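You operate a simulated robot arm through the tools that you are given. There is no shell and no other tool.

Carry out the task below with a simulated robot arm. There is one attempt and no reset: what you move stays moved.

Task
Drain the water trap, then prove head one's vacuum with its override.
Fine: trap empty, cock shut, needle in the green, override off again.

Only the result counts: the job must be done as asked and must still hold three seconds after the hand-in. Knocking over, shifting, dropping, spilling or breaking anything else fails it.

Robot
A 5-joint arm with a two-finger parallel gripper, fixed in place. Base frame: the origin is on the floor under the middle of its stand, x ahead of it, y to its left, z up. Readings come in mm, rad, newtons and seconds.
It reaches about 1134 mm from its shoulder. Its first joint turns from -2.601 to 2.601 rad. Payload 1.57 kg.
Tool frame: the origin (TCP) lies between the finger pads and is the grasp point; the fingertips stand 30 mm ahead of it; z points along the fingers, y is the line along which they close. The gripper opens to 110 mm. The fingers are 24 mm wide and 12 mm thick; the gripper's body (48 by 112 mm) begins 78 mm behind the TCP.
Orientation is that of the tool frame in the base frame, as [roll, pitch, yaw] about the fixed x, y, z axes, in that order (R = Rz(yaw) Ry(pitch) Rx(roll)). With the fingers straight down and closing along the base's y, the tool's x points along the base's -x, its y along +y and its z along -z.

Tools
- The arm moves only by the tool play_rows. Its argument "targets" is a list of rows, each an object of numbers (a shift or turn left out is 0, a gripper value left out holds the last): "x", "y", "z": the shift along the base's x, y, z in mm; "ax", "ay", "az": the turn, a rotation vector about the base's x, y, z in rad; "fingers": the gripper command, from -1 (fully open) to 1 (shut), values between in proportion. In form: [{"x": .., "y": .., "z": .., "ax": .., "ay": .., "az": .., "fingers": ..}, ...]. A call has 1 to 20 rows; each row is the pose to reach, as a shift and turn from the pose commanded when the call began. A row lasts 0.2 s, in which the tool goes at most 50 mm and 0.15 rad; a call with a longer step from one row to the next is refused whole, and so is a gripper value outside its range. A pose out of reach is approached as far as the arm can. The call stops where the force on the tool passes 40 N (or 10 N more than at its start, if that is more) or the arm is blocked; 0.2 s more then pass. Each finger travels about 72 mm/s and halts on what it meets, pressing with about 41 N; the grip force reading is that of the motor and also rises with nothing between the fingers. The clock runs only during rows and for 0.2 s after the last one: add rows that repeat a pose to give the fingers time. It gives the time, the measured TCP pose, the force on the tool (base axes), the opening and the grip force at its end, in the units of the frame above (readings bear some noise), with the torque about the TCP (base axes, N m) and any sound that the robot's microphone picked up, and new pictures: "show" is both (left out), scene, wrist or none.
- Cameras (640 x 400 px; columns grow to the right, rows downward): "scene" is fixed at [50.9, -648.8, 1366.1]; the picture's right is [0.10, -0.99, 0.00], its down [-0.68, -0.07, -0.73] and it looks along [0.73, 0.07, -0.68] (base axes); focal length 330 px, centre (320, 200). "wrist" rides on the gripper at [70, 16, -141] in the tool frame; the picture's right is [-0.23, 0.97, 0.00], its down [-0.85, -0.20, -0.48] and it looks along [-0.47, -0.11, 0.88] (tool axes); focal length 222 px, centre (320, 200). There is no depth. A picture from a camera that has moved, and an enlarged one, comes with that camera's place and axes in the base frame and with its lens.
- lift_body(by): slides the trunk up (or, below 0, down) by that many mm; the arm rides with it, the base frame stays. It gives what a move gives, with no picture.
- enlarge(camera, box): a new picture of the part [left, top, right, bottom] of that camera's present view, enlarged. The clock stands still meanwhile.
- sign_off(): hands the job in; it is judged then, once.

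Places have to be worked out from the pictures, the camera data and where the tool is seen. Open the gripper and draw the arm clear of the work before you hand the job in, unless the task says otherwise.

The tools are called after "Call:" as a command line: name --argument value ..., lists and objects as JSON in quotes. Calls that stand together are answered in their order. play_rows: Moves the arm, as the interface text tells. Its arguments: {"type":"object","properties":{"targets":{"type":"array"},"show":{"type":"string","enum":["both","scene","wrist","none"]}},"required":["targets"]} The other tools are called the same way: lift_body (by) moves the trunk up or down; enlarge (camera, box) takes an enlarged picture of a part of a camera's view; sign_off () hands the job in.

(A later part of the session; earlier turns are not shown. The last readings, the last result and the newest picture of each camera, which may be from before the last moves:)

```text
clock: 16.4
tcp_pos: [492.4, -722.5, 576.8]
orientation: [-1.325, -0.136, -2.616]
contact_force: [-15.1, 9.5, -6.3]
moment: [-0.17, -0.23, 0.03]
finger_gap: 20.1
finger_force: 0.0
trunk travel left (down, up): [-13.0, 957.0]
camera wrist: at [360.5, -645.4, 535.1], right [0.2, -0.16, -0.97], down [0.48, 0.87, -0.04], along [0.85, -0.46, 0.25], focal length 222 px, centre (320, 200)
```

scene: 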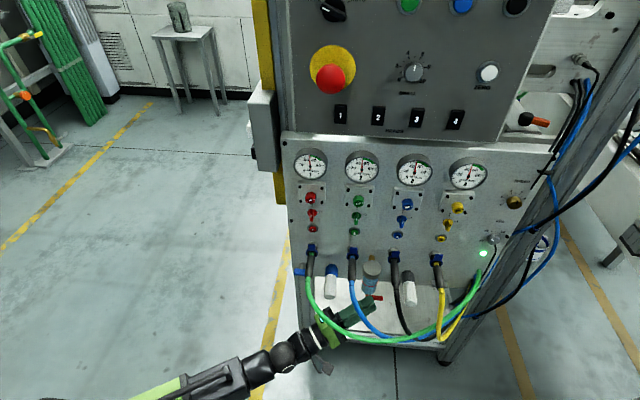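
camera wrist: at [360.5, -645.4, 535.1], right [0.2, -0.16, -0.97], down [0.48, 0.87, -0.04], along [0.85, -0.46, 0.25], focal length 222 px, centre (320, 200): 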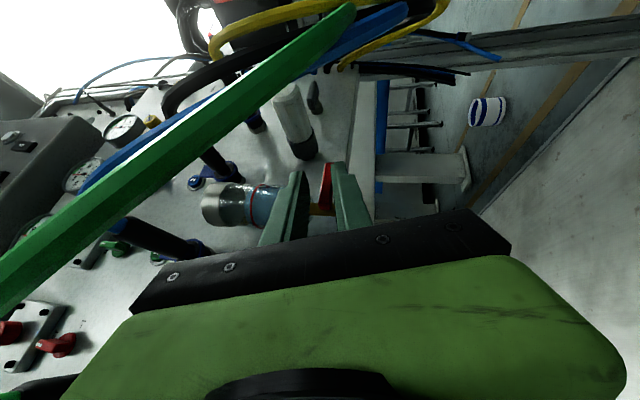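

A contact of about 19 N showed up at the fingertips, pushing back mostly in -x. I look closely before doing anything else.

Call:
enlarge --camera "wrist" --box '[270, 140, 390, 230]'

Call:
enlarge --camera "scene" --box '[335, 275, 391, 315]'

```text
4.44 times, centred on (330, 185) of wrist
camera zoom: at [360.5, -645.4, 535.1], right [0.2, -0.16, -0.97], down [0.48, 0.87, -0.04], along [0.85, -0.46, 0.25], focal length 987 px, centre (276, 267)
```

zoom: 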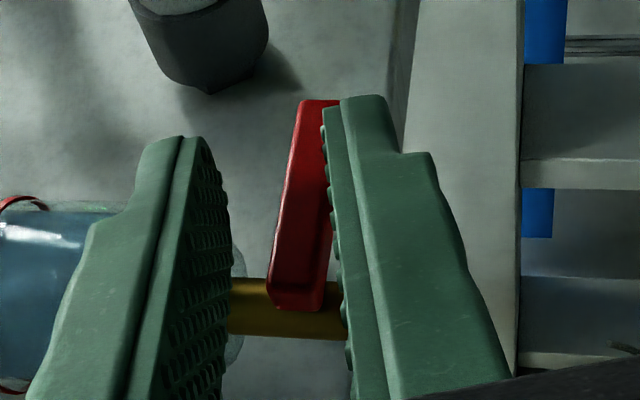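

```text
10.00 times, centred on (363, 295) of scene
camera zoom: at [50.9, -648.8, 1366.1], right [0.1, -0.99, 0.0], down [-0.68, -0.07, -0.73], along [0.73, 0.07, -0.68], focal length 3296 px, centre (-110, -750)
```

zoom: 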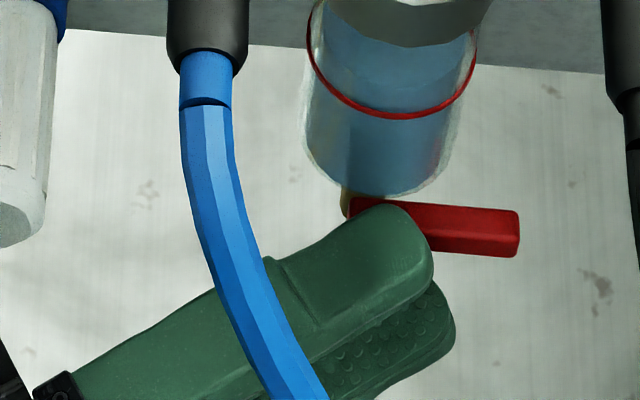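

The upper finger's outer corner has met the rim of the bowl (the gap also shrank from 23 to 20 mm), not the lever. I back straight off at once.

Call:
play_rows --targets '[{"x": -7, "y": 11, "z": 0, "fingers": 0.58}, {"x": -9, "y": 14, "z": 0, "fingers": 0.58}]'

Call:
enlarge --camera "scene" --box '[345, 245, 401, 315]'

```text
clock: 16.9
tcp_pos: [485.1, -708.1, 575.1]
orientation: [-1.322, -0.138, -2.613]
contact_force: [-1.1, -0.4, 0.4]
moment: [0.0, 0.0, 0.0]
finger_gap: 23.1
finger_force: 0.1
trunk travel left (down, up): [-13.0, 957.0]
camera wrist: at [352.5, -630.9, 535.2], right [0.2, -0.16, -0.97], down [0.48, 0.87, -0.04], along [0.85, -0.46, 0.25], focal length 222 px, centre (320, 200)
```

scene: 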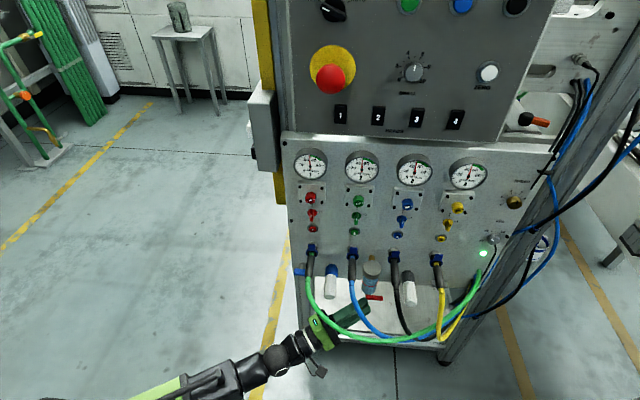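
wrist: 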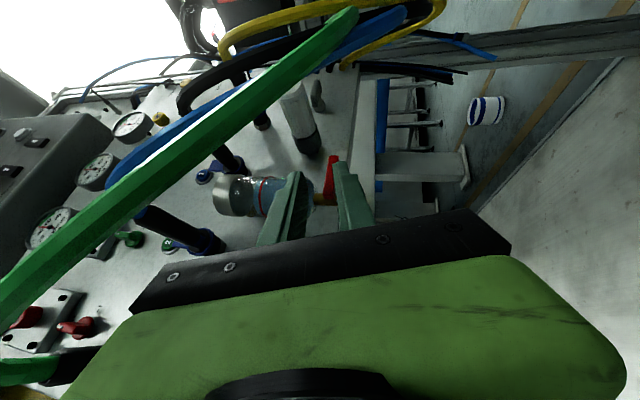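

```text
5.71 times, centred on (373, 280) of scene
camera zoom: at [50.9, -648.8, 1366.1], right [0.1, -0.99, 0.0], down [-0.68, -0.07, -0.73], along [0.73, 0.07, -0.68], focal length 1884 px, centre (17, -257)
```

zoom: 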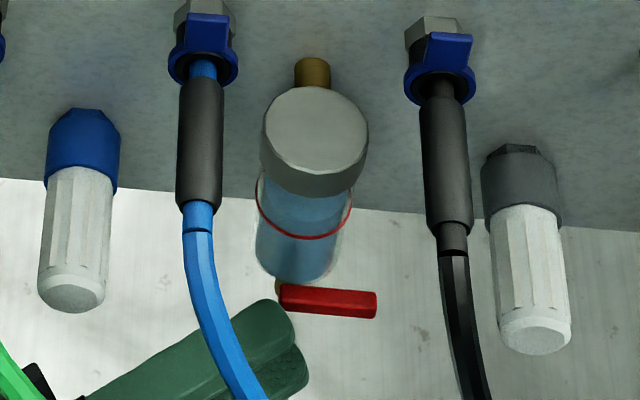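

Backed off, force zero, trap intact. I roll the tool about 14° so the upper finger leans away from the bowl, turn slightly to azimuth -60°, and stay short of the lever to look again.

Call:
play_rows --targets '[{"x": 1.5, "y": -2.5, "z": 0, "ax": 0.063, "ay": -0.1, "az": 0.012, "fingers": 0.6}, {"x": 3.3, "y": -5.4, "z": 0, "ax": 0.1255, "ay": -0.2008, "az": 0.024, "fingers": 0.6}]'

Call:
enlarge --camera "wrist" --box '[250, 130, 410, 250]'

Call:
enlarge --camera "scene" --box '[335, 275, 391, 315]'

```text
clock: 17.6
tcp_pos: [490.0, -712.0, 575.2]
orientation: [-1.327, 0.101, -2.59]
contact_force: [0.4, 0.8, -0.5]
moment: [0.02, 0.02, 0.01]
finger_gap: 21.6
finger_force: 0.0
trunk travel left (down, up): [-13.0, 957.0]
camera wrist: at [363.9, -632.9, 518.3], right [0.4, -0.03, -0.92], down [0.45, 0.88, 0.16], along [0.8, -0.48, 0.36], focal length 222 px, centre (320, 200)
```

scene: 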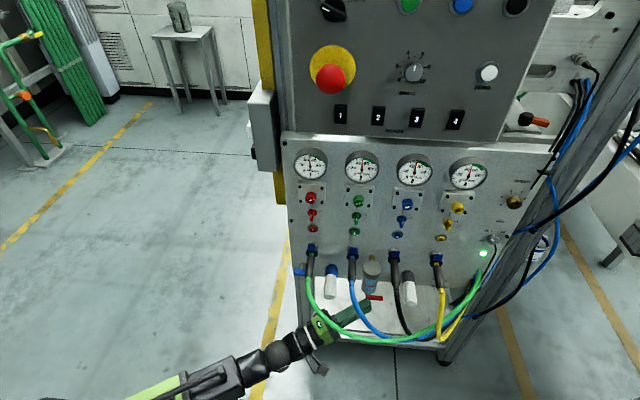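
wrist: 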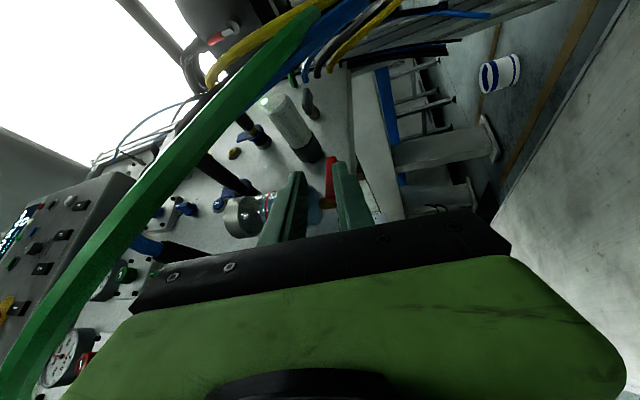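

```text
3.33 times, centred on (330, 190) of wrist
camera zoom: at [363.9, -632.9, 518.3], right [0.4, -0.03, -0.92], down [0.45, 0.88, 0.16], along [0.8, -0.48, 0.36], focal length 740 px, centre (287, 233)
```

zoom: 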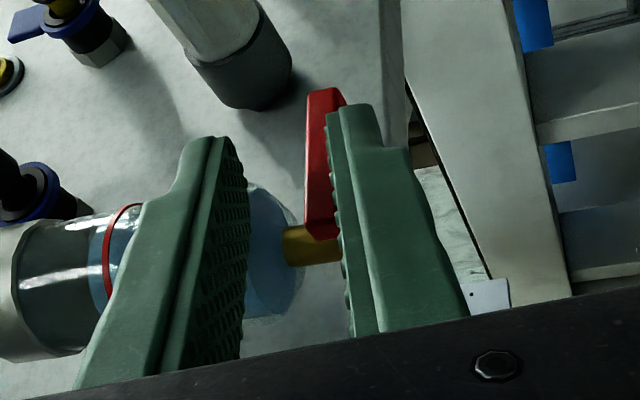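

```text
10.00 times, centred on (363, 295) of scene
camera zoom: at [50.9, -648.8, 1366.1], right [0.1, -0.99, 0.0], down [-0.68, -0.07, -0.73], along [0.73, 0.07, -0.68], focal length 3296 px, centre (-110, -750)
```

zoom: 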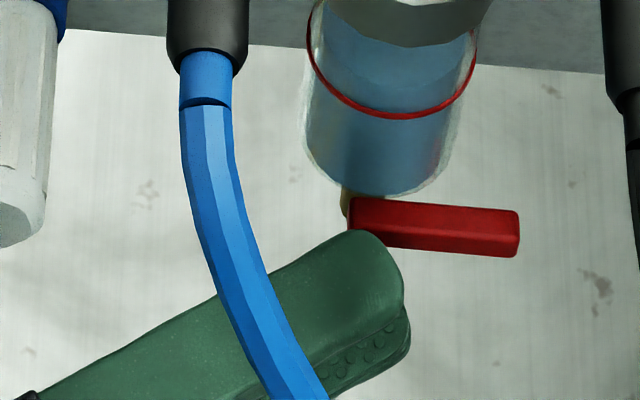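

The lever will slip between the finger faces as I go in. I insert the first half, shifted slightly right of the bowl.

Call:
play_rows --targets '[{"x": 6, "y": -14, "z": 0, "fingers": 0.6}, {"x": 12, "y": -26, "z": 0, "fingers": 0.6}]'

Call:
enlarge --camera "wrist" --box '[250, 130, 410, 250]'

Call:
enlarge --camera "scene" --box '[335, 275, 391, 315]'

```text
clock: 18.1
tcp_pos: [501.4, -740.0, 575.2]
orientation: [-1.327, 0.101, -2.591]
contact_force: [0.1, 0.5, 0.6]
moment: [0.01, 0.06, 0.0]
finger_gap: 22.0
finger_force: 0.0
trunk travel left (down, up): [-13.0, 957.0]
camera wrist: at [377.3, -660.0, 518.4], right [0.4, -0.03, -0.92], down [0.45, 0.88, 0.16], along [0.8, -0.48, 0.36], focal length 222 px, centre (320, 200)
```

scene: 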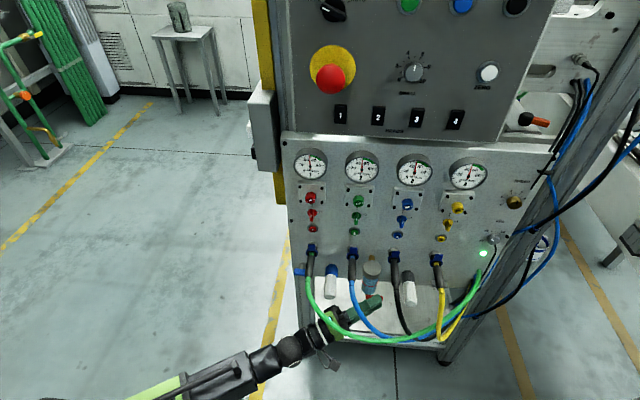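
wrist: 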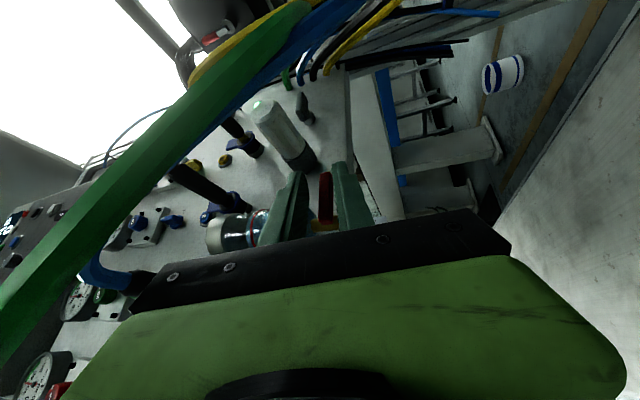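

```text
3.33 times, centred on (330, 190) of wrist
camera zoom: at [377.3, -660.0, 518.4], right [0.4, -0.03, -0.92], down [0.45, 0.88, 0.16], along [0.8, -0.48, 0.36], focal length 740 px, centre (287, 233)
```

zoom: 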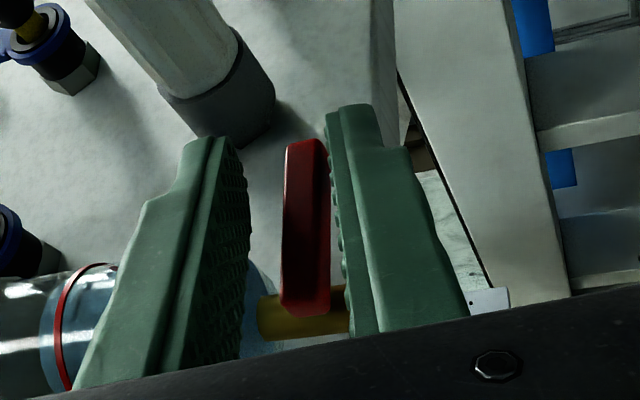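

```text
10.00 times, centred on (363, 295) of scene
camera zoom: at [50.9, -648.8, 1366.1], right [0.1, -0.99, 0.0], down [-0.68, -0.07, -0.73], along [0.73, 0.07, -0.68], focal length 3296 px, centre (-110, -750)
```

zoom: 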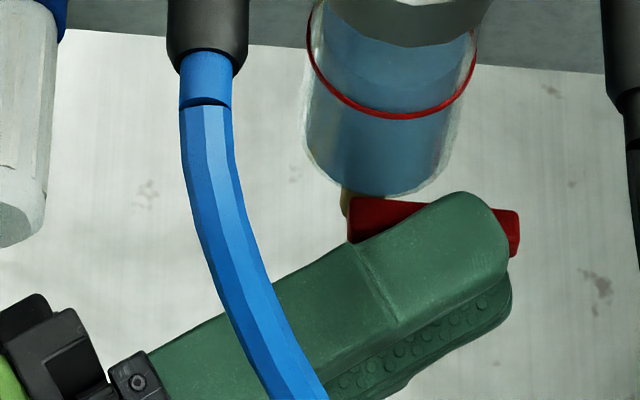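

No contact, and the upper finger now lies over the lever with the lever between the faces. I finish the insertion.

Call:
play_rows --targets '[{"x": 7, "y": -11, "z": 0, "fingers": 0.6}, {"x": 13, "y": -21, "z": 0, "fingers": 0.6}]'

Call:
enlarge --camera "wrist" --box '[250, 130, 410, 250]'

Call:
enlarge --camera "scene" --box '[335, 275, 391, 315]'

```text
clock: 18.8
tcp_pos: [514.4, -759.6, 576.1]
orientation: [-1.327, 0.1, -2.589]
contact_force: [0.1, -0.5, 0.0]
moment: [-0.01, -0.01, 0.0]
finger_gap: 22.1
finger_force: 0.2
trunk travel left (down, up): [-13.0, 957.0]
camera wrist: at [390.2, -680.7, 518.5], right [0.4, -0.03, -0.92], down [0.45, 0.88, 0.16], along [0.8, -0.48, 0.36], focal length 222 px, centre (320, 200)
```

scene: 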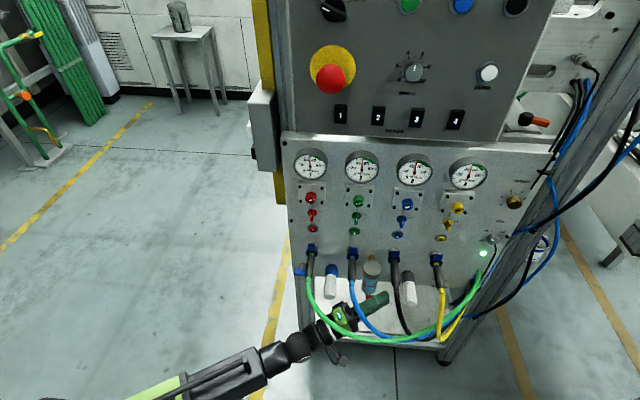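
wrist: 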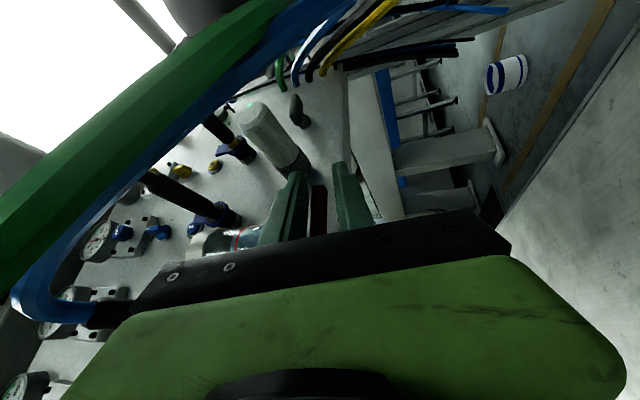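

```text
3.33 times, centred on (330, 190) of wrist
camera zoom: at [390.2, -680.7, 518.5], right [0.4, -0.03, -0.92], down [0.45, 0.88, 0.16], along [0.8, -0.48, 0.36], focal length 740 px, centre (287, 233)
```

zoom: 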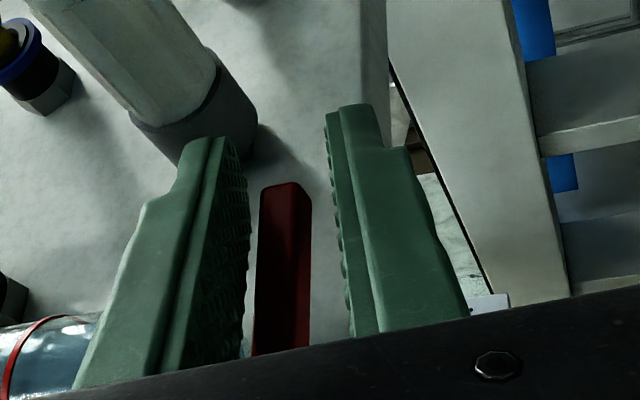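

```text
10.00 times, centred on (363, 295) of scene
camera zoom: at [50.9, -648.8, 1366.1], right [0.1, -0.99, 0.0], down [-0.68, -0.07, -0.73], along [0.73, 0.07, -0.68], focal length 3296 px, centre (-110, -750)
```

zoom: 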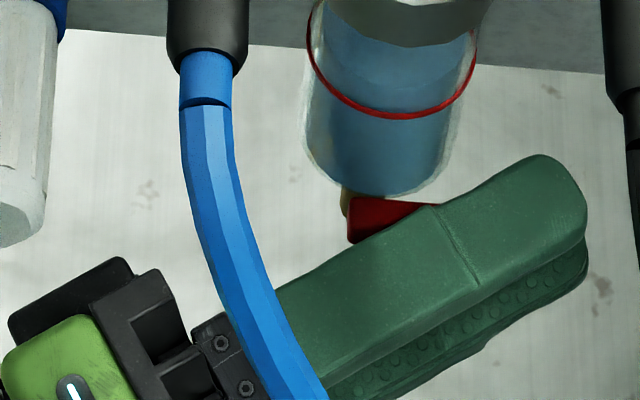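

The lever is caged with clearance all round. Now I swing it downward about its pivot (≈ y -731.5, z 580), rolling the tool to follow and letting the pitch drop to lower the TCP; first the opening third of the arc.

Call:
play_rows --targets '[{"x": 1.2, "y": 0.8, "z": -5.3, "ax": 0.0878, "ay": -0.1062, "az": 0.0319, "fingers": 0.6}, {"x": 2.4, "y": 1.8, "z": -7.8, "ax": 0.1566, "ay": -0.2041, "az": 0.0586, "fingers": 0.6}, {"x": 3.5, "y": 3.1, "z": -10.7, "ax": 0.2355, "ay": -0.3162, "az": 0.0876, "fingers": 0.6}, {"x": 4.6, "y": 4.8, "z": -13.3, "ax": 0.3127, "ay": -0.4296, "az": 0.1151, "fingers": 0.6}, {"x": 5.4, "y": 7.1, "z": -16.1, "ax": 0.3913, "ay": -0.543, "az": 0.1409, "fingers": 0.6}]'

Call:
enlarge --camera "scene" --box '[335, 275, 391, 315]'

Call:
enlarge --camera "wrist" --box '[250, 130, 410, 250]'

```text
clock: 19.9
tcp_pos: [519.5, -752.9, 559.4]
orientation: [-1.324, 0.771, -2.442]
contact_force: [-0.6, -0.3, 0.7]
moment: [0.03, 0.03, -0.01]
finger_gap: 23.1
finger_force: 0.7
trunk travel left (down, up): [-13.0, 957.0]
camera wrist: at [421.7, -660.7, 474.8], right [0.78, 0.35, -0.52], down [0.1, 0.75, 0.65], along [0.62, -0.56, 0.55], focal length 222 px, centre (320, 200)
```

scene: 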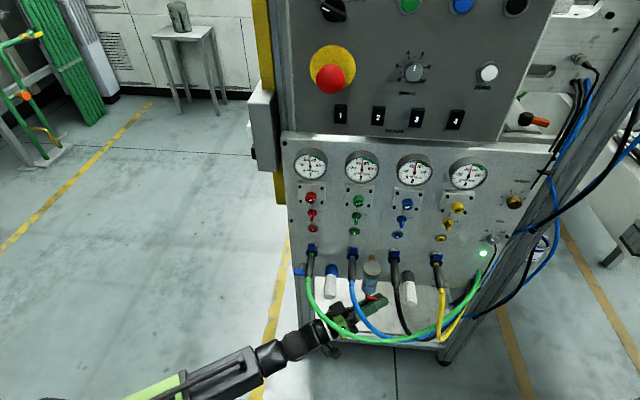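
wrist: 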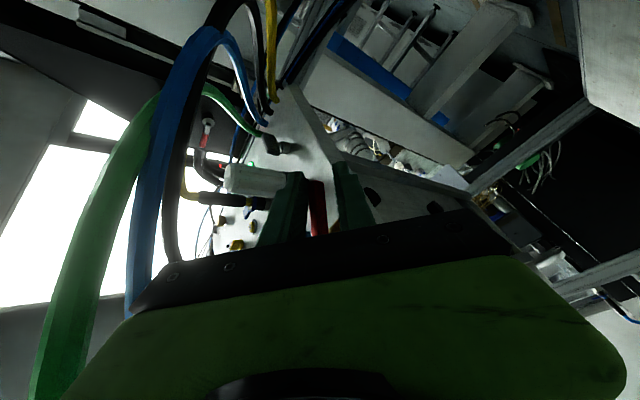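

```text
10.00 times, centred on (363, 295) of scene
camera zoom: at [50.9, -648.8, 1366.1], right [0.1, -0.99, 0.0], down [-0.68, -0.07, -0.73], along [0.73, 0.07, -0.68], focal length 3296 px, centre (-110, -750)
```

zoom: 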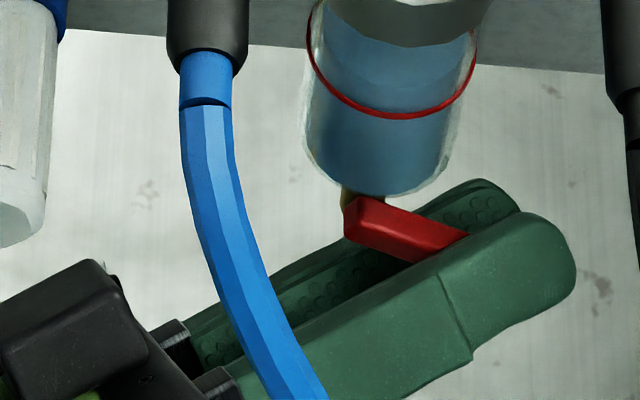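

```text
3.33 times, centred on (330, 190) of wrist
camera zoom: at [421.7, -660.7, 474.8], right [0.78, 0.35, -0.52], down [0.1, 0.75, 0.65], along [0.62, -0.56, 0.55], focal length 740 px, centre (287, 233)
```

zoom: 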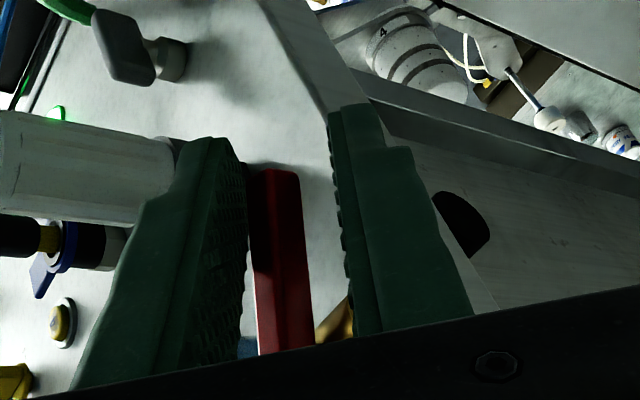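

The lever follows smoothly with almost no force. I carry on with the rest of the arc to vertical.

Call:
play_rows --targets '[{"x": 0.7, "y": 2.4, "z": -2.6, "ax": 0.0696, "ay": -0.0988, "az": 0.0206, "fingers": 0.6}, {"x": 1.1, "y": 6.1, "z": -5.7, "ax": 0.1509, "ay": -0.211, "az": 0.0422, "fingers": 0.6}, {"x": 1.3, "y": 11, "z": -8.9, "ax": 0.2309, "ay": -0.3246, "az": 0.0622, "fingers": 0.6}, {"x": 1.3, "y": 16.9, "z": -11.3, "ax": 0.3002, "ay": -0.4241, "az": 0.0786, "fingers": 0.62}, {"x": 1.1, "y": 25.5, "z": -13.3, "ax": 0.3766, "ay": -0.5401, "az": 0.0967, "fingers": 0.64}, {"x": 0.6, "y": 34, "z": -13.2, "ax": 0.4367, "ay": -0.6448, "az": 0.1144, "fingers": 0.66}]'

Call:
enlarge --camera "scene" --box '[335, 275, 391, 315]'

Call:
enlarge --camera "wrist" --box '[250, 130, 410, 250]'

```text
clock: 21.4
tcp_pos: [519.4, -718.5, 546.6]
orientation: [-0.003, 1.452, -1.047]
contact_force: [-9.0, -2.2, -2.9]
moment: [0.11, 0.11, -0.19]
finger_gap: 25.7
finger_force: 4.0
trunk travel left (down, up): [-13.0, 957.0]
camera wrist: at [467.3, -596.6, 460.0], right [0.83, 0.51, 0.23], down [-0.46, 0.4, 0.79], along [0.32, -0.76, 0.57], focal length 222 px, centre (320, 200)
```

scene: 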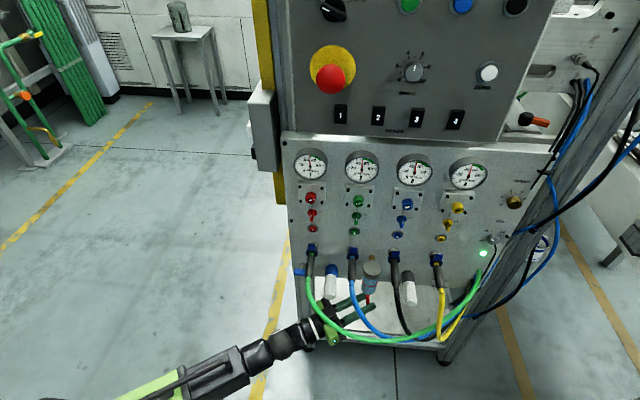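
wrist: 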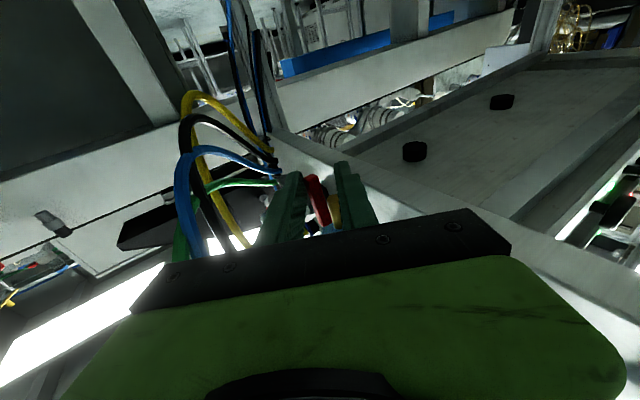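

```text
10.00 times, centred on (363, 295) of scene
camera zoom: at [50.9, -648.8, 1366.1], right [0.1, -0.99, 0.0], down [-0.68, -0.07, -0.73], along [0.73, 0.07, -0.68], focal length 3296 px, centre (-110, -750)
```

zoom: 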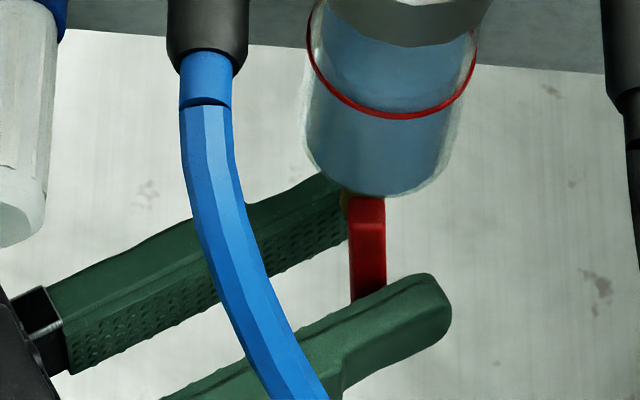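

```text
3.33 times, centred on (330, 190) of wrist
camera zoom: at [467.3, -596.6, 460.0], right [0.83, 0.51, 0.23], down [-0.46, 0.4, 0.79], along [0.32, -0.76, 0.57], focal length 740 px, centre (287, 233)
```

zoom: 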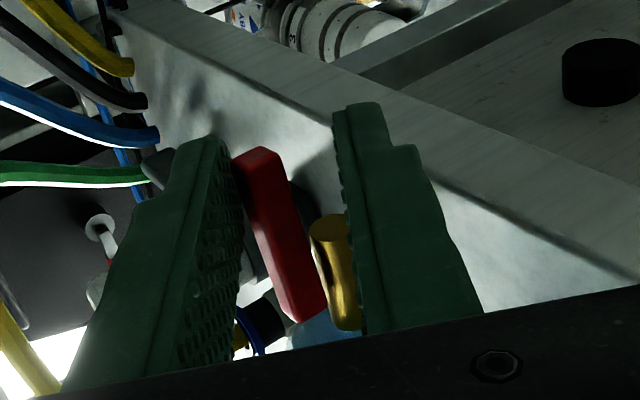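

The lever now hangs nearly straight down (about 83°). The left finger leans lightly on the brass outlet, so I open the fingers a little to take the load off and wait to see whether the water falls.

Call:
play_rows --targets '[{"x": 0, "y": 0, "z": 0, "fingers": 0.45}, {"x": 0, "y": 0, "z": 0, "fingers": 0.45}, {"x": 0, "y": 0, "z": 0, "fingers": 0.45}, {"x": 0, "y": 0, "z": 0, "fingers": 0.45}, {"x": 0, "y": 0, "z": 0, "fingers": 0.45}]'

Call:
enlarge --camera "scene" --box '[335, 255, 405, 315]'

Call:
enlarge --camera "wrist" --box '[250, 130, 410, 250]'

```text
clock: 22.6
tcp_pos: [521.0, -718.4, 544.2]
orientation: [-0.02, 1.452, -1.065]
contact_force: [-0.5, 0.0, 1.0]
moment: [0.01, 0.01, 0.03]
finger_gap: 30.3
finger_force: 0.0
trunk travel left (down, up): [-13.0, 957.0]
camera wrist: at [467.6, -596.7, 459.9], right [0.83, 0.51, 0.22], down [-0.46, 0.4, 0.79], along [0.32, -0.76, 0.57], focal length 222 px, centre (320, 200)
```

scene: 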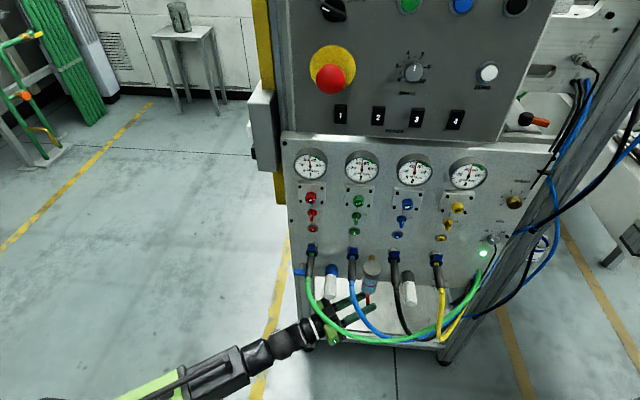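
wrist: 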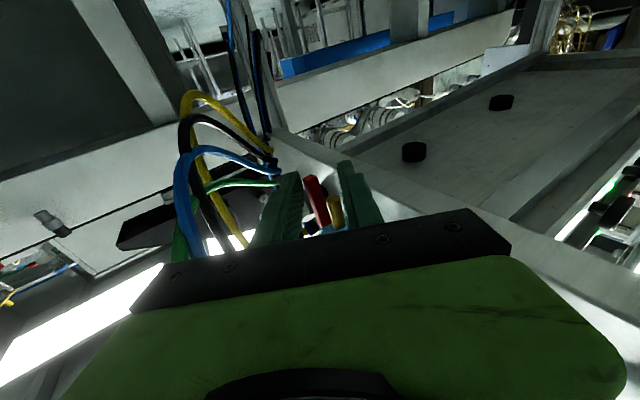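

```text
6.67 times, centred on (370, 285) of scene
camera zoom: at [50.9, -648.8, 1366.1], right [0.1, -0.99, 0.0], down [-0.68, -0.07, -0.73], along [0.73, 0.07, -0.68], focal length 2198 px, centre (-13, -367)
```

zoom: 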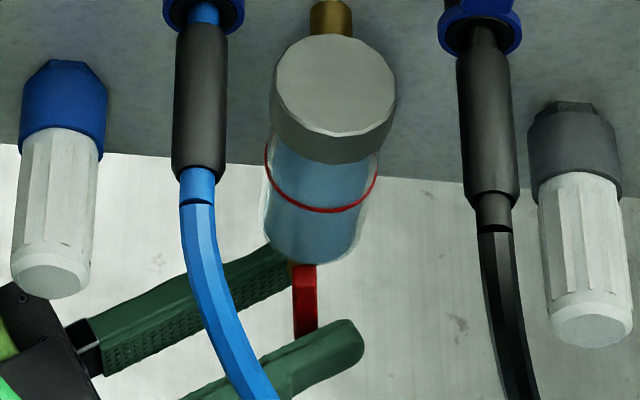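

```text
3.33 times, centred on (330, 190) of wrist
camera zoom: at [467.6, -596.7, 459.9], right [0.83, 0.51, 0.22], down [-0.46, 0.4, 0.79], along [0.32, -0.76, 0.57], focal length 740 px, centre (287, 233)
```

zoom: 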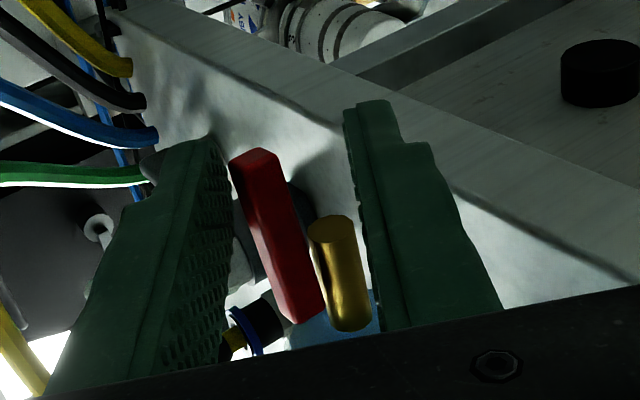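

I compare the bowl with the first close-up, using the same frame.

Call:
enlarge --camera "scene" --box '[355, 250, 391, 290]'

Call:
enlarge --camera "scene" --box '[356, 286, 392, 308]'

```text
10.00 times, centred on (373, 270) of scene
camera zoom: at [50.9, -648.8, 1366.1], right [0.1, -0.99, 0.0], down [-0.68, -0.07, -0.73], along [0.73, 0.07, -0.68], focal length 3296 px, centre (-210, -500)
```

zoom: 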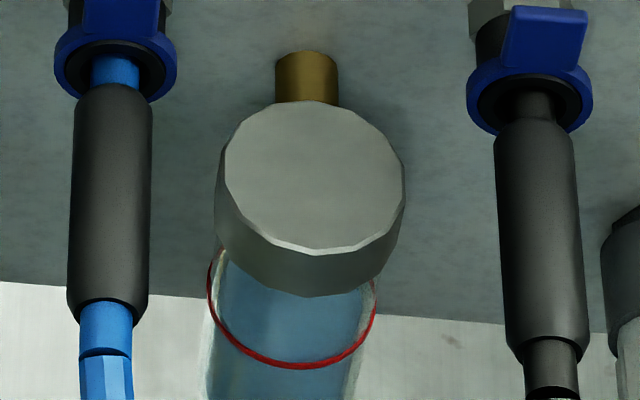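

```text
16.00 times, centred on (374, 297) of scene
camera zoom: at [50.9, -648.8, 1366.1], right [0.1, -0.99, 0.0], down [-0.68, -0.07, -0.73], along [0.73, 0.07, -0.68], focal length 5274 px, centre (-544, -1352)
```

zoom: 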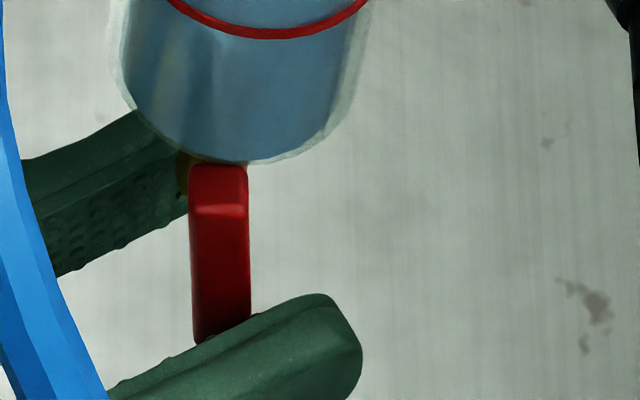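

I let four seconds pass and look again.

Call:
play_rows --targets '[{"x": 0}, {"x": 0}, {"x": 0}, {"x": 0}, {"x": 0}, {"x": 0}, {"x": 0}, {"x": 0}, {"x": 0}, {"x": 0}, {"x": 0}, {"x": 0}, {"x": 0}, {"x": 0}, {"x": 0}, {"x": 0}, {"x": 0}, {"x": 0}, {"x": 0}, {"x": 0}]' --show "none"

Call:
enlarge --camera "scene" --box '[355, 250, 391, 290]'

Call:
enlarge --camera "scene" --box '[350, 270, 398, 306]'

```text
clock: 26.8
tcp_pos: [519.9, -717.9, 546.4]
orientation: [-0.021, 1.452, -1.065]
contact_force: [-0.5, 0.1, 0.5]
moment: [-0.01, 0.03, -0.01]
finger_gap: 30.1
finger_force: 0.1
trunk travel left (down, up): [-13.0, 957.0]
```

```text
10.00 times, centred on (373, 270) of scene
camera zoom: at [50.9, -648.8, 1366.1], right [0.1, -0.99, 0.0], down [-0.68, -0.07, -0.73], along [0.73, 0.07, -0.68], focal length 3296 px, centre (-210, -500)
```

zoom: 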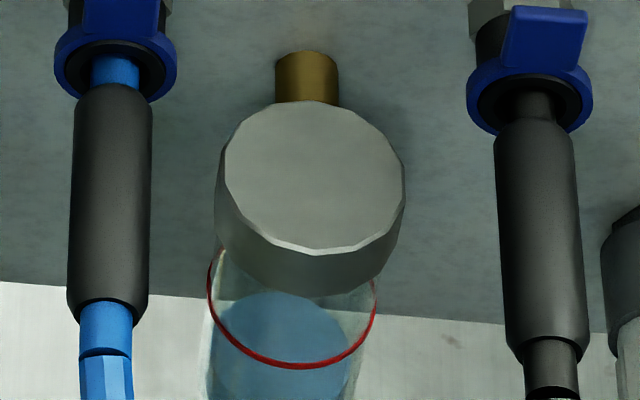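

```text
11.11 times, centred on (374, 288) of scene
camera zoom: at [50.9, -648.8, 1366.1], right [0.1, -0.99, 0.0], down [-0.68, -0.07, -0.73], along [0.73, 0.07, -0.68], focal length 3662 px, centre (-280, -778)
```

zoom: 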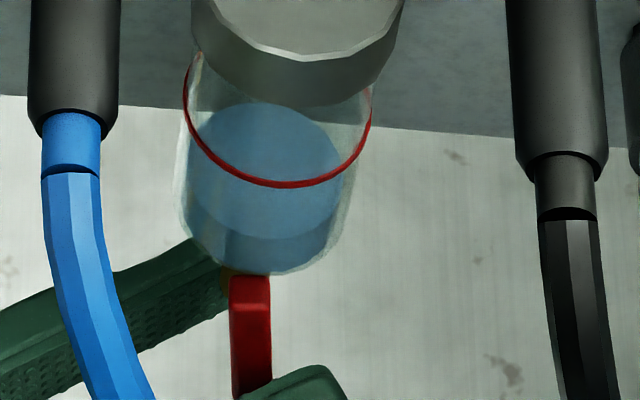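

The water surface is clearly dropping, so the cock is open. I keep waiting.

Call:
play_rows --targets '[{"x": 0}, {"x": 0}, {"x": 0}, {"x": 0}, {"x": 0}, {"x": 0}, {"x": 0}, {"x": 0}, {"x": 0}, {"x": 0}, {"x": 0}, {"x": 0}, {"x": 0}, {"x": 0}, {"x": 0}, {"x": 0}, {"x": 0}, {"x": 0}, {"x": 0}, {"x": 0}]' --show "none"

Call:
enlarge --camera "scene" --box '[350, 270, 398, 306]'

Call:
enlarge --camera "scene" --box '[286, 140, 342, 175]'

```text
clock: 30.9
tcp_pos: [519.2, -717.7, 545.6]
orientation: [-0.02, 1.453, -1.064]
contact_force: [-0.4, 0.3, 0.9]
moment: [-0.01, -0.01, 0.0]
finger_gap: 30.2
finger_force: 0.0
trunk travel left (down, up): [-13.0, 957.0]
```

```text
11.11 times, centred on (374, 288) of scene
camera zoom: at [50.9, -648.8, 1366.1], right [0.1, -0.99, 0.0], down [-0.68, -0.07, -0.73], along [0.73, 0.07, -0.68], focal length 3662 px, centre (-280, -778)
```

zoom: 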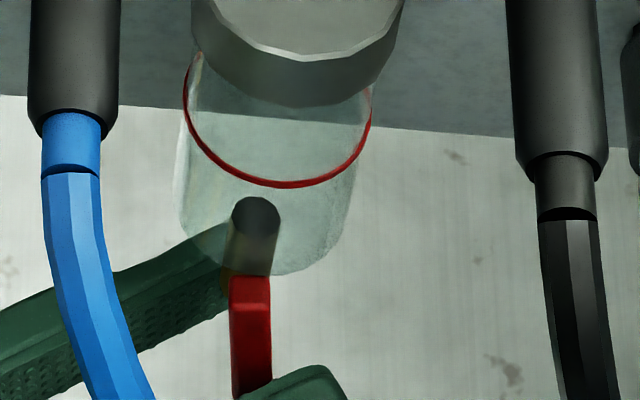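

```text
11.43 times, centred on (314, 158) of scene
camera zoom: at [50.9, -648.8, 1366.1], right [0.1, -0.99, 0.0], down [-0.68, -0.07, -0.73], along [0.73, 0.07, -0.68], focal length 3767 px, centre (389, 686)
```

zoom: 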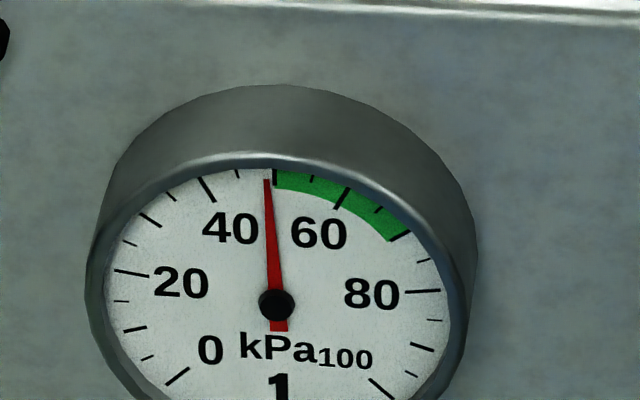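

The bowl is empty. Before closing, I look closely from below to see how the left finger sits relative to the brass outlet.

Call:
enlarge --camera "wrist" --box '[285, 150, 365, 210]'

Call:
enlarge --camera "scene" --box '[340, 280, 388, 316]'

```text
6.67 times, centred on (325, 180) of wrist
camera zoom: at [467.6, -596.7, 459.9], right [0.83, 0.51, 0.22], down [-0.46, 0.4, 0.79], along [0.32, -0.76, 0.57], focal length 1481 px, centre (287, 333)
```

zoom: 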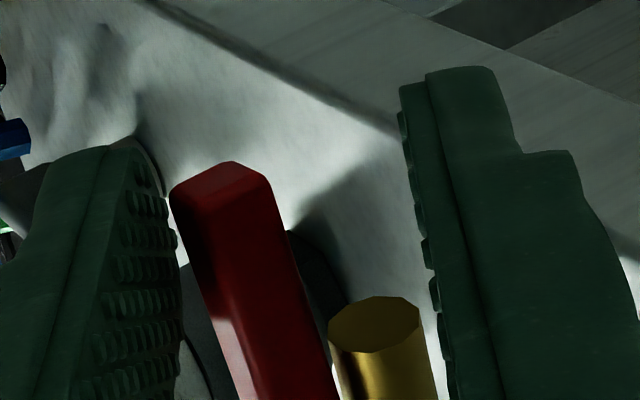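

```text
11.11 times, centred on (364, 298) of scene
camera zoom: at [50.9, -648.8, 1366.1], right [0.1, -0.99, 0.0], down [-0.68, -0.07, -0.73], along [0.73, 0.07, -0.68], focal length 3662 px, centre (-169, -889)
```

zoom: 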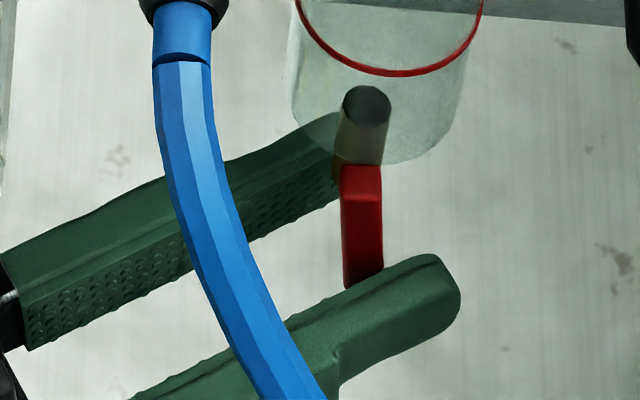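

The left finger's top is a few millimetres below the brass end, so it can pass beneath it as it did coming in. I now swing the lever back up by reversing the arc, first half.

Call:
play_rows --targets '[{"x": 0.5, "y": -8.5, "z": -0.1, "ax": -0.061, "ay": 0.1048, "az": -0.0145, "fingers": 0.5}, {"x": 0.7, "y": -17.1, "z": 1.9, "ax": -0.1381, "ay": 0.22, "az": -0.0322, "fingers": 0.55}, {"x": 0.7, "y": -23, "z": 4.3, "ax": -0.2078, "ay": 0.3195, "az": -0.0493, "fingers": 0.58}, {"x": 0.5, "y": -27.9, "z": 7.5, "ax": -0.2875, "ay": 0.433, "az": -0.0703, "fingers": 0.6}, {"x": 0.1, "y": -31.6, "z": 10.6, "ax": -0.3681, "ay": 0.5454, "az": -0.0938, "fingers": 0.6}, {"x": -0.6, "y": -34, "z": 13.2, "ax": -0.4366, "ay": 0.6446, "az": -0.1151, "fingers": 0.6}]'

Call:
enlarge --camera "scene" --box '[335, 275, 391, 315]'

Call:
enlarge --camera "wrist" --box '[250, 130, 410, 250]'

```text
clock: 32.4
tcp_pos: [520.4, -754.0, 558.7]
orientation: [-1.325, 0.765, -2.446]
contact_force: [1.3, 0.3, -1.8]
moment: [-0.1, -0.07, -0.07]
finger_gap: 25.2
finger_force: 1.6
trunk travel left (down, up): [-13.0, 957.0]
camera wrist: at [422.9, -661.9, 474.7], right [0.78, 0.35, -0.52], down [0.1, 0.75, 0.65], along [0.62, -0.56, 0.55], focal length 222 px, centre (320, 200)
```

scene: 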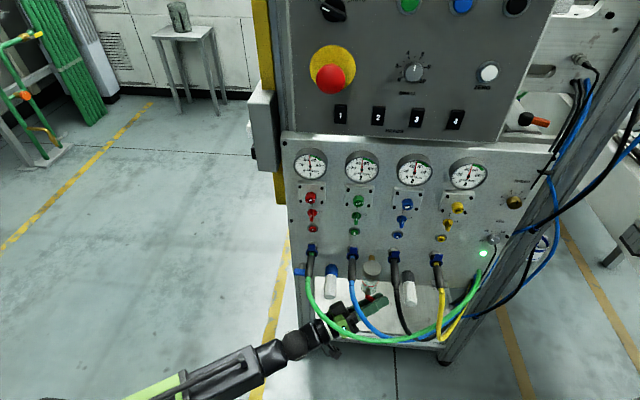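
wrist: 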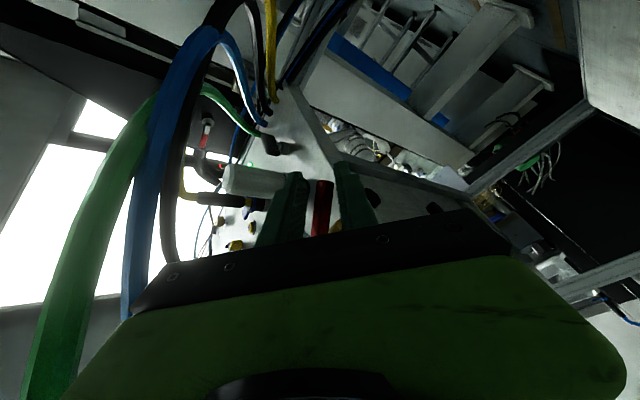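

```text
10.00 times, centred on (363, 295) of scene
camera zoom: at [50.9, -648.8, 1366.1], right [0.1, -0.99, 0.0], down [-0.68, -0.07, -0.73], along [0.73, 0.07, -0.68], focal length 3296 px, centre (-110, -750)
```

zoom: 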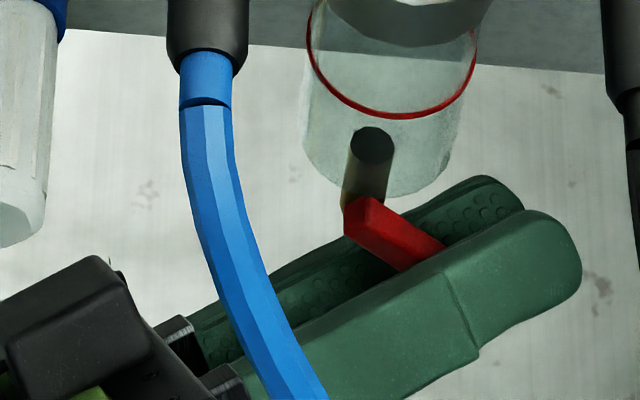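

```text
3.33 times, centred on (330, 190) of wrist
camera zoom: at [422.9, -661.9, 474.7], right [0.78, 0.35, -0.52], down [0.1, 0.75, 0.65], along [0.62, -0.56, 0.55], focal length 740 px, centre (287, 233)
```

zoom: 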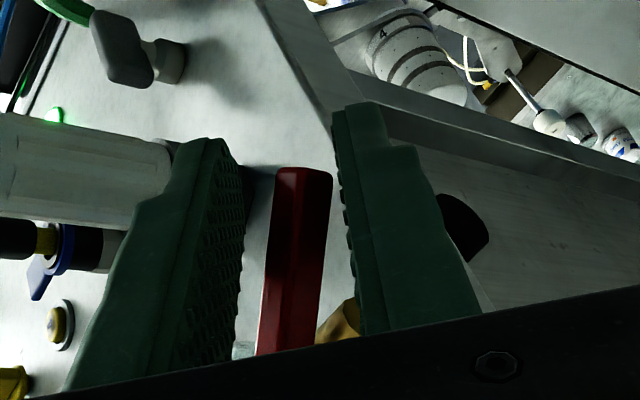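

The lever follows up. I complete the reverse arc, narrowing the gap so the lower finger lifts the lever closer to level.

Call:
play_rows --targets '[{"x": -0.8, "y": -2.3, "z": 2.8, "ax": -0.0796, "ay": 0.1127, "az": -0.0251, "fingers": 0.6}, {"x": -1.9, "y": -4, "z": 5.4, "ax": -0.1575, "ay": 0.2259, "az": -0.0516, "fingers": 0.6}, {"x": -3, "y": -5.3, "z": 8.3, "ax": -0.2367, "ay": 0.338, "az": -0.0798, "fingers": 0.63}, {"x": -4.2, "y": -6.3, "z": 10.8, "ax": -0.3052, "ay": 0.4362, "az": -0.106, "fingers": 0.65}, {"x": -5.4, "y": -7.1, "z": 16.1, "ax": -0.3917, "ay": 0.5426, "az": -0.1408, "fingers": 0.67}]'

Call:
enlarge --camera "scene" --box '[335, 275, 391, 315]'

Call:
enlarge --camera "wrist" --box '[250, 130, 410, 250]'

```text
clock: 33.5
tcp_pos: [514.6, -761.3, 575.1]
orientation: [-1.328, 0.098, -2.592]
contact_force: [0.4, -0.9, -1.1]
moment: [-0.02, 0.01, 0.02]
finger_gap: 18.8
finger_force: 0.7
trunk travel left (down, up): [-13.0, 957.0]
camera wrist: at [389.6, -681.1, 518.5], right [0.39, -0.03, -0.92], down [0.45, 0.88, 0.16], along [0.8, -0.48, 0.36], focal length 222 px, centre (320, 200)
```

scene: 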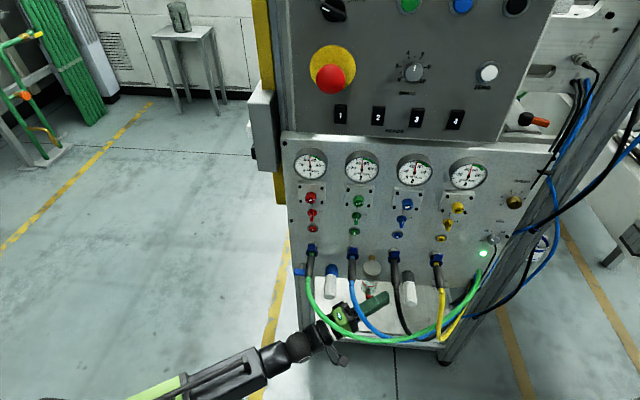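
wrist: 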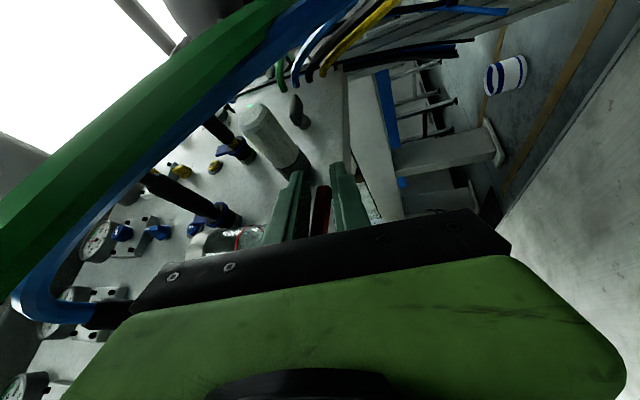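

```text
10.00 times, centred on (363, 295) of scene
camera zoom: at [50.9, -648.8, 1366.1], right [0.1, -0.99, 0.0], down [-0.68, -0.07, -0.73], along [0.73, 0.07, -0.68], focal length 3296 px, centre (-110, -750)
```

zoom: 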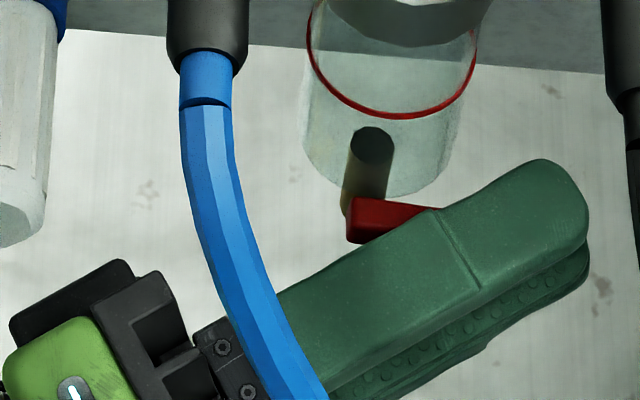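

```text
3.33 times, centred on (330, 190) of wrist
camera zoom: at [389.6, -681.1, 518.5], right [0.39, -0.03, -0.92], down [0.45, 0.88, 0.16], along [0.8, -0.48, 0.36], focal length 740 px, centre (287, 233)
```

zoom: 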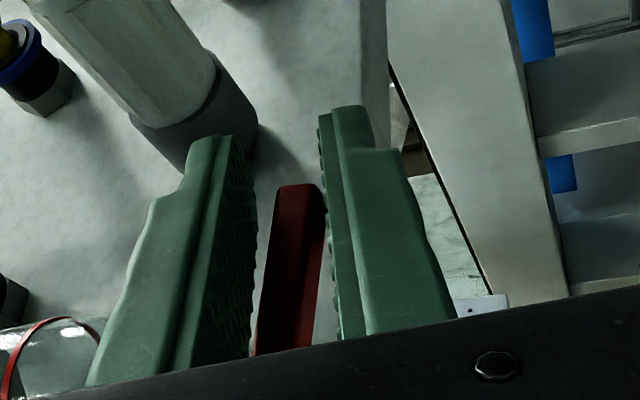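

The lever is back to within about 5° of level. I raise the trunk 4 mm so the lower finger lifts it the rest of the way, then compare with its original look.

Call:
lift_body --by 4

Call:
enlarge --camera "scene" --box '[335, 275, 391, 315]'

Call:
enlarge --camera "wrist" --box '[250, 130, 410, 250]'

```text
clock: 34.1
tcp_pos: [514.4, -759.9, 580.5]
orientation: [-1.328, 0.099, -2.59]
contact_force: [0.4, -0.9, 0.0]
moment: [0.03, -0.02, -0.02]
finger_gap: 18.8
finger_force: 0.1
trunk travel left (down, up): [-17.0, 953.0]
```

```text
10.00 times, centred on (363, 295) of scene
camera zoom: at [50.9, -648.8, 1366.1], right [0.1, -0.99, 0.0], down [-0.68, -0.07, -0.73], along [0.73, 0.07, -0.68], focal length 3296 px, centre (-110, -750)
```

zoom: 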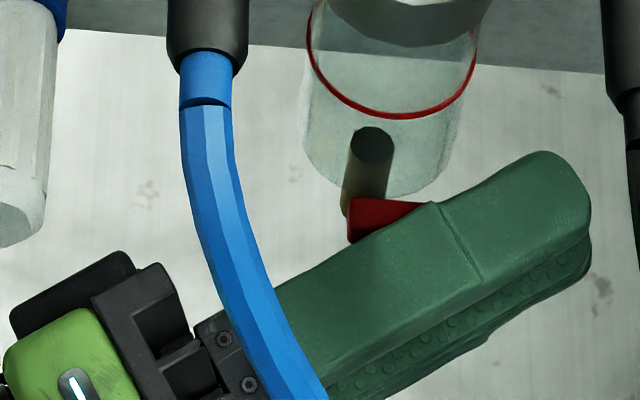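

```text
3.33 times, centred on (330, 190) of wrist
camera zoom: at [389.7, -681.1, 522.4], right [0.4, -0.03, -0.92], down [0.45, 0.88, 0.16], along [0.8, -0.48, 0.36], focal length 740 px, centre (287, 233)
```

zoom: 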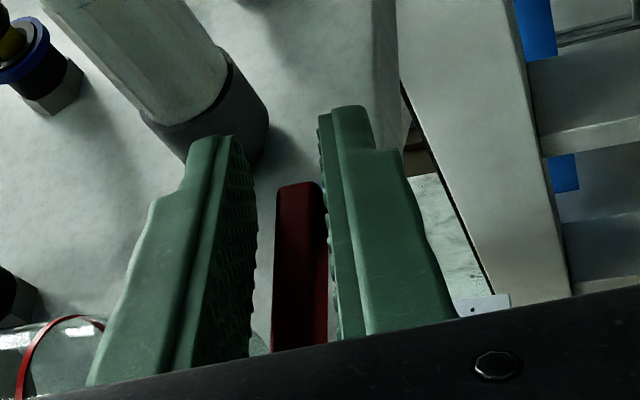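

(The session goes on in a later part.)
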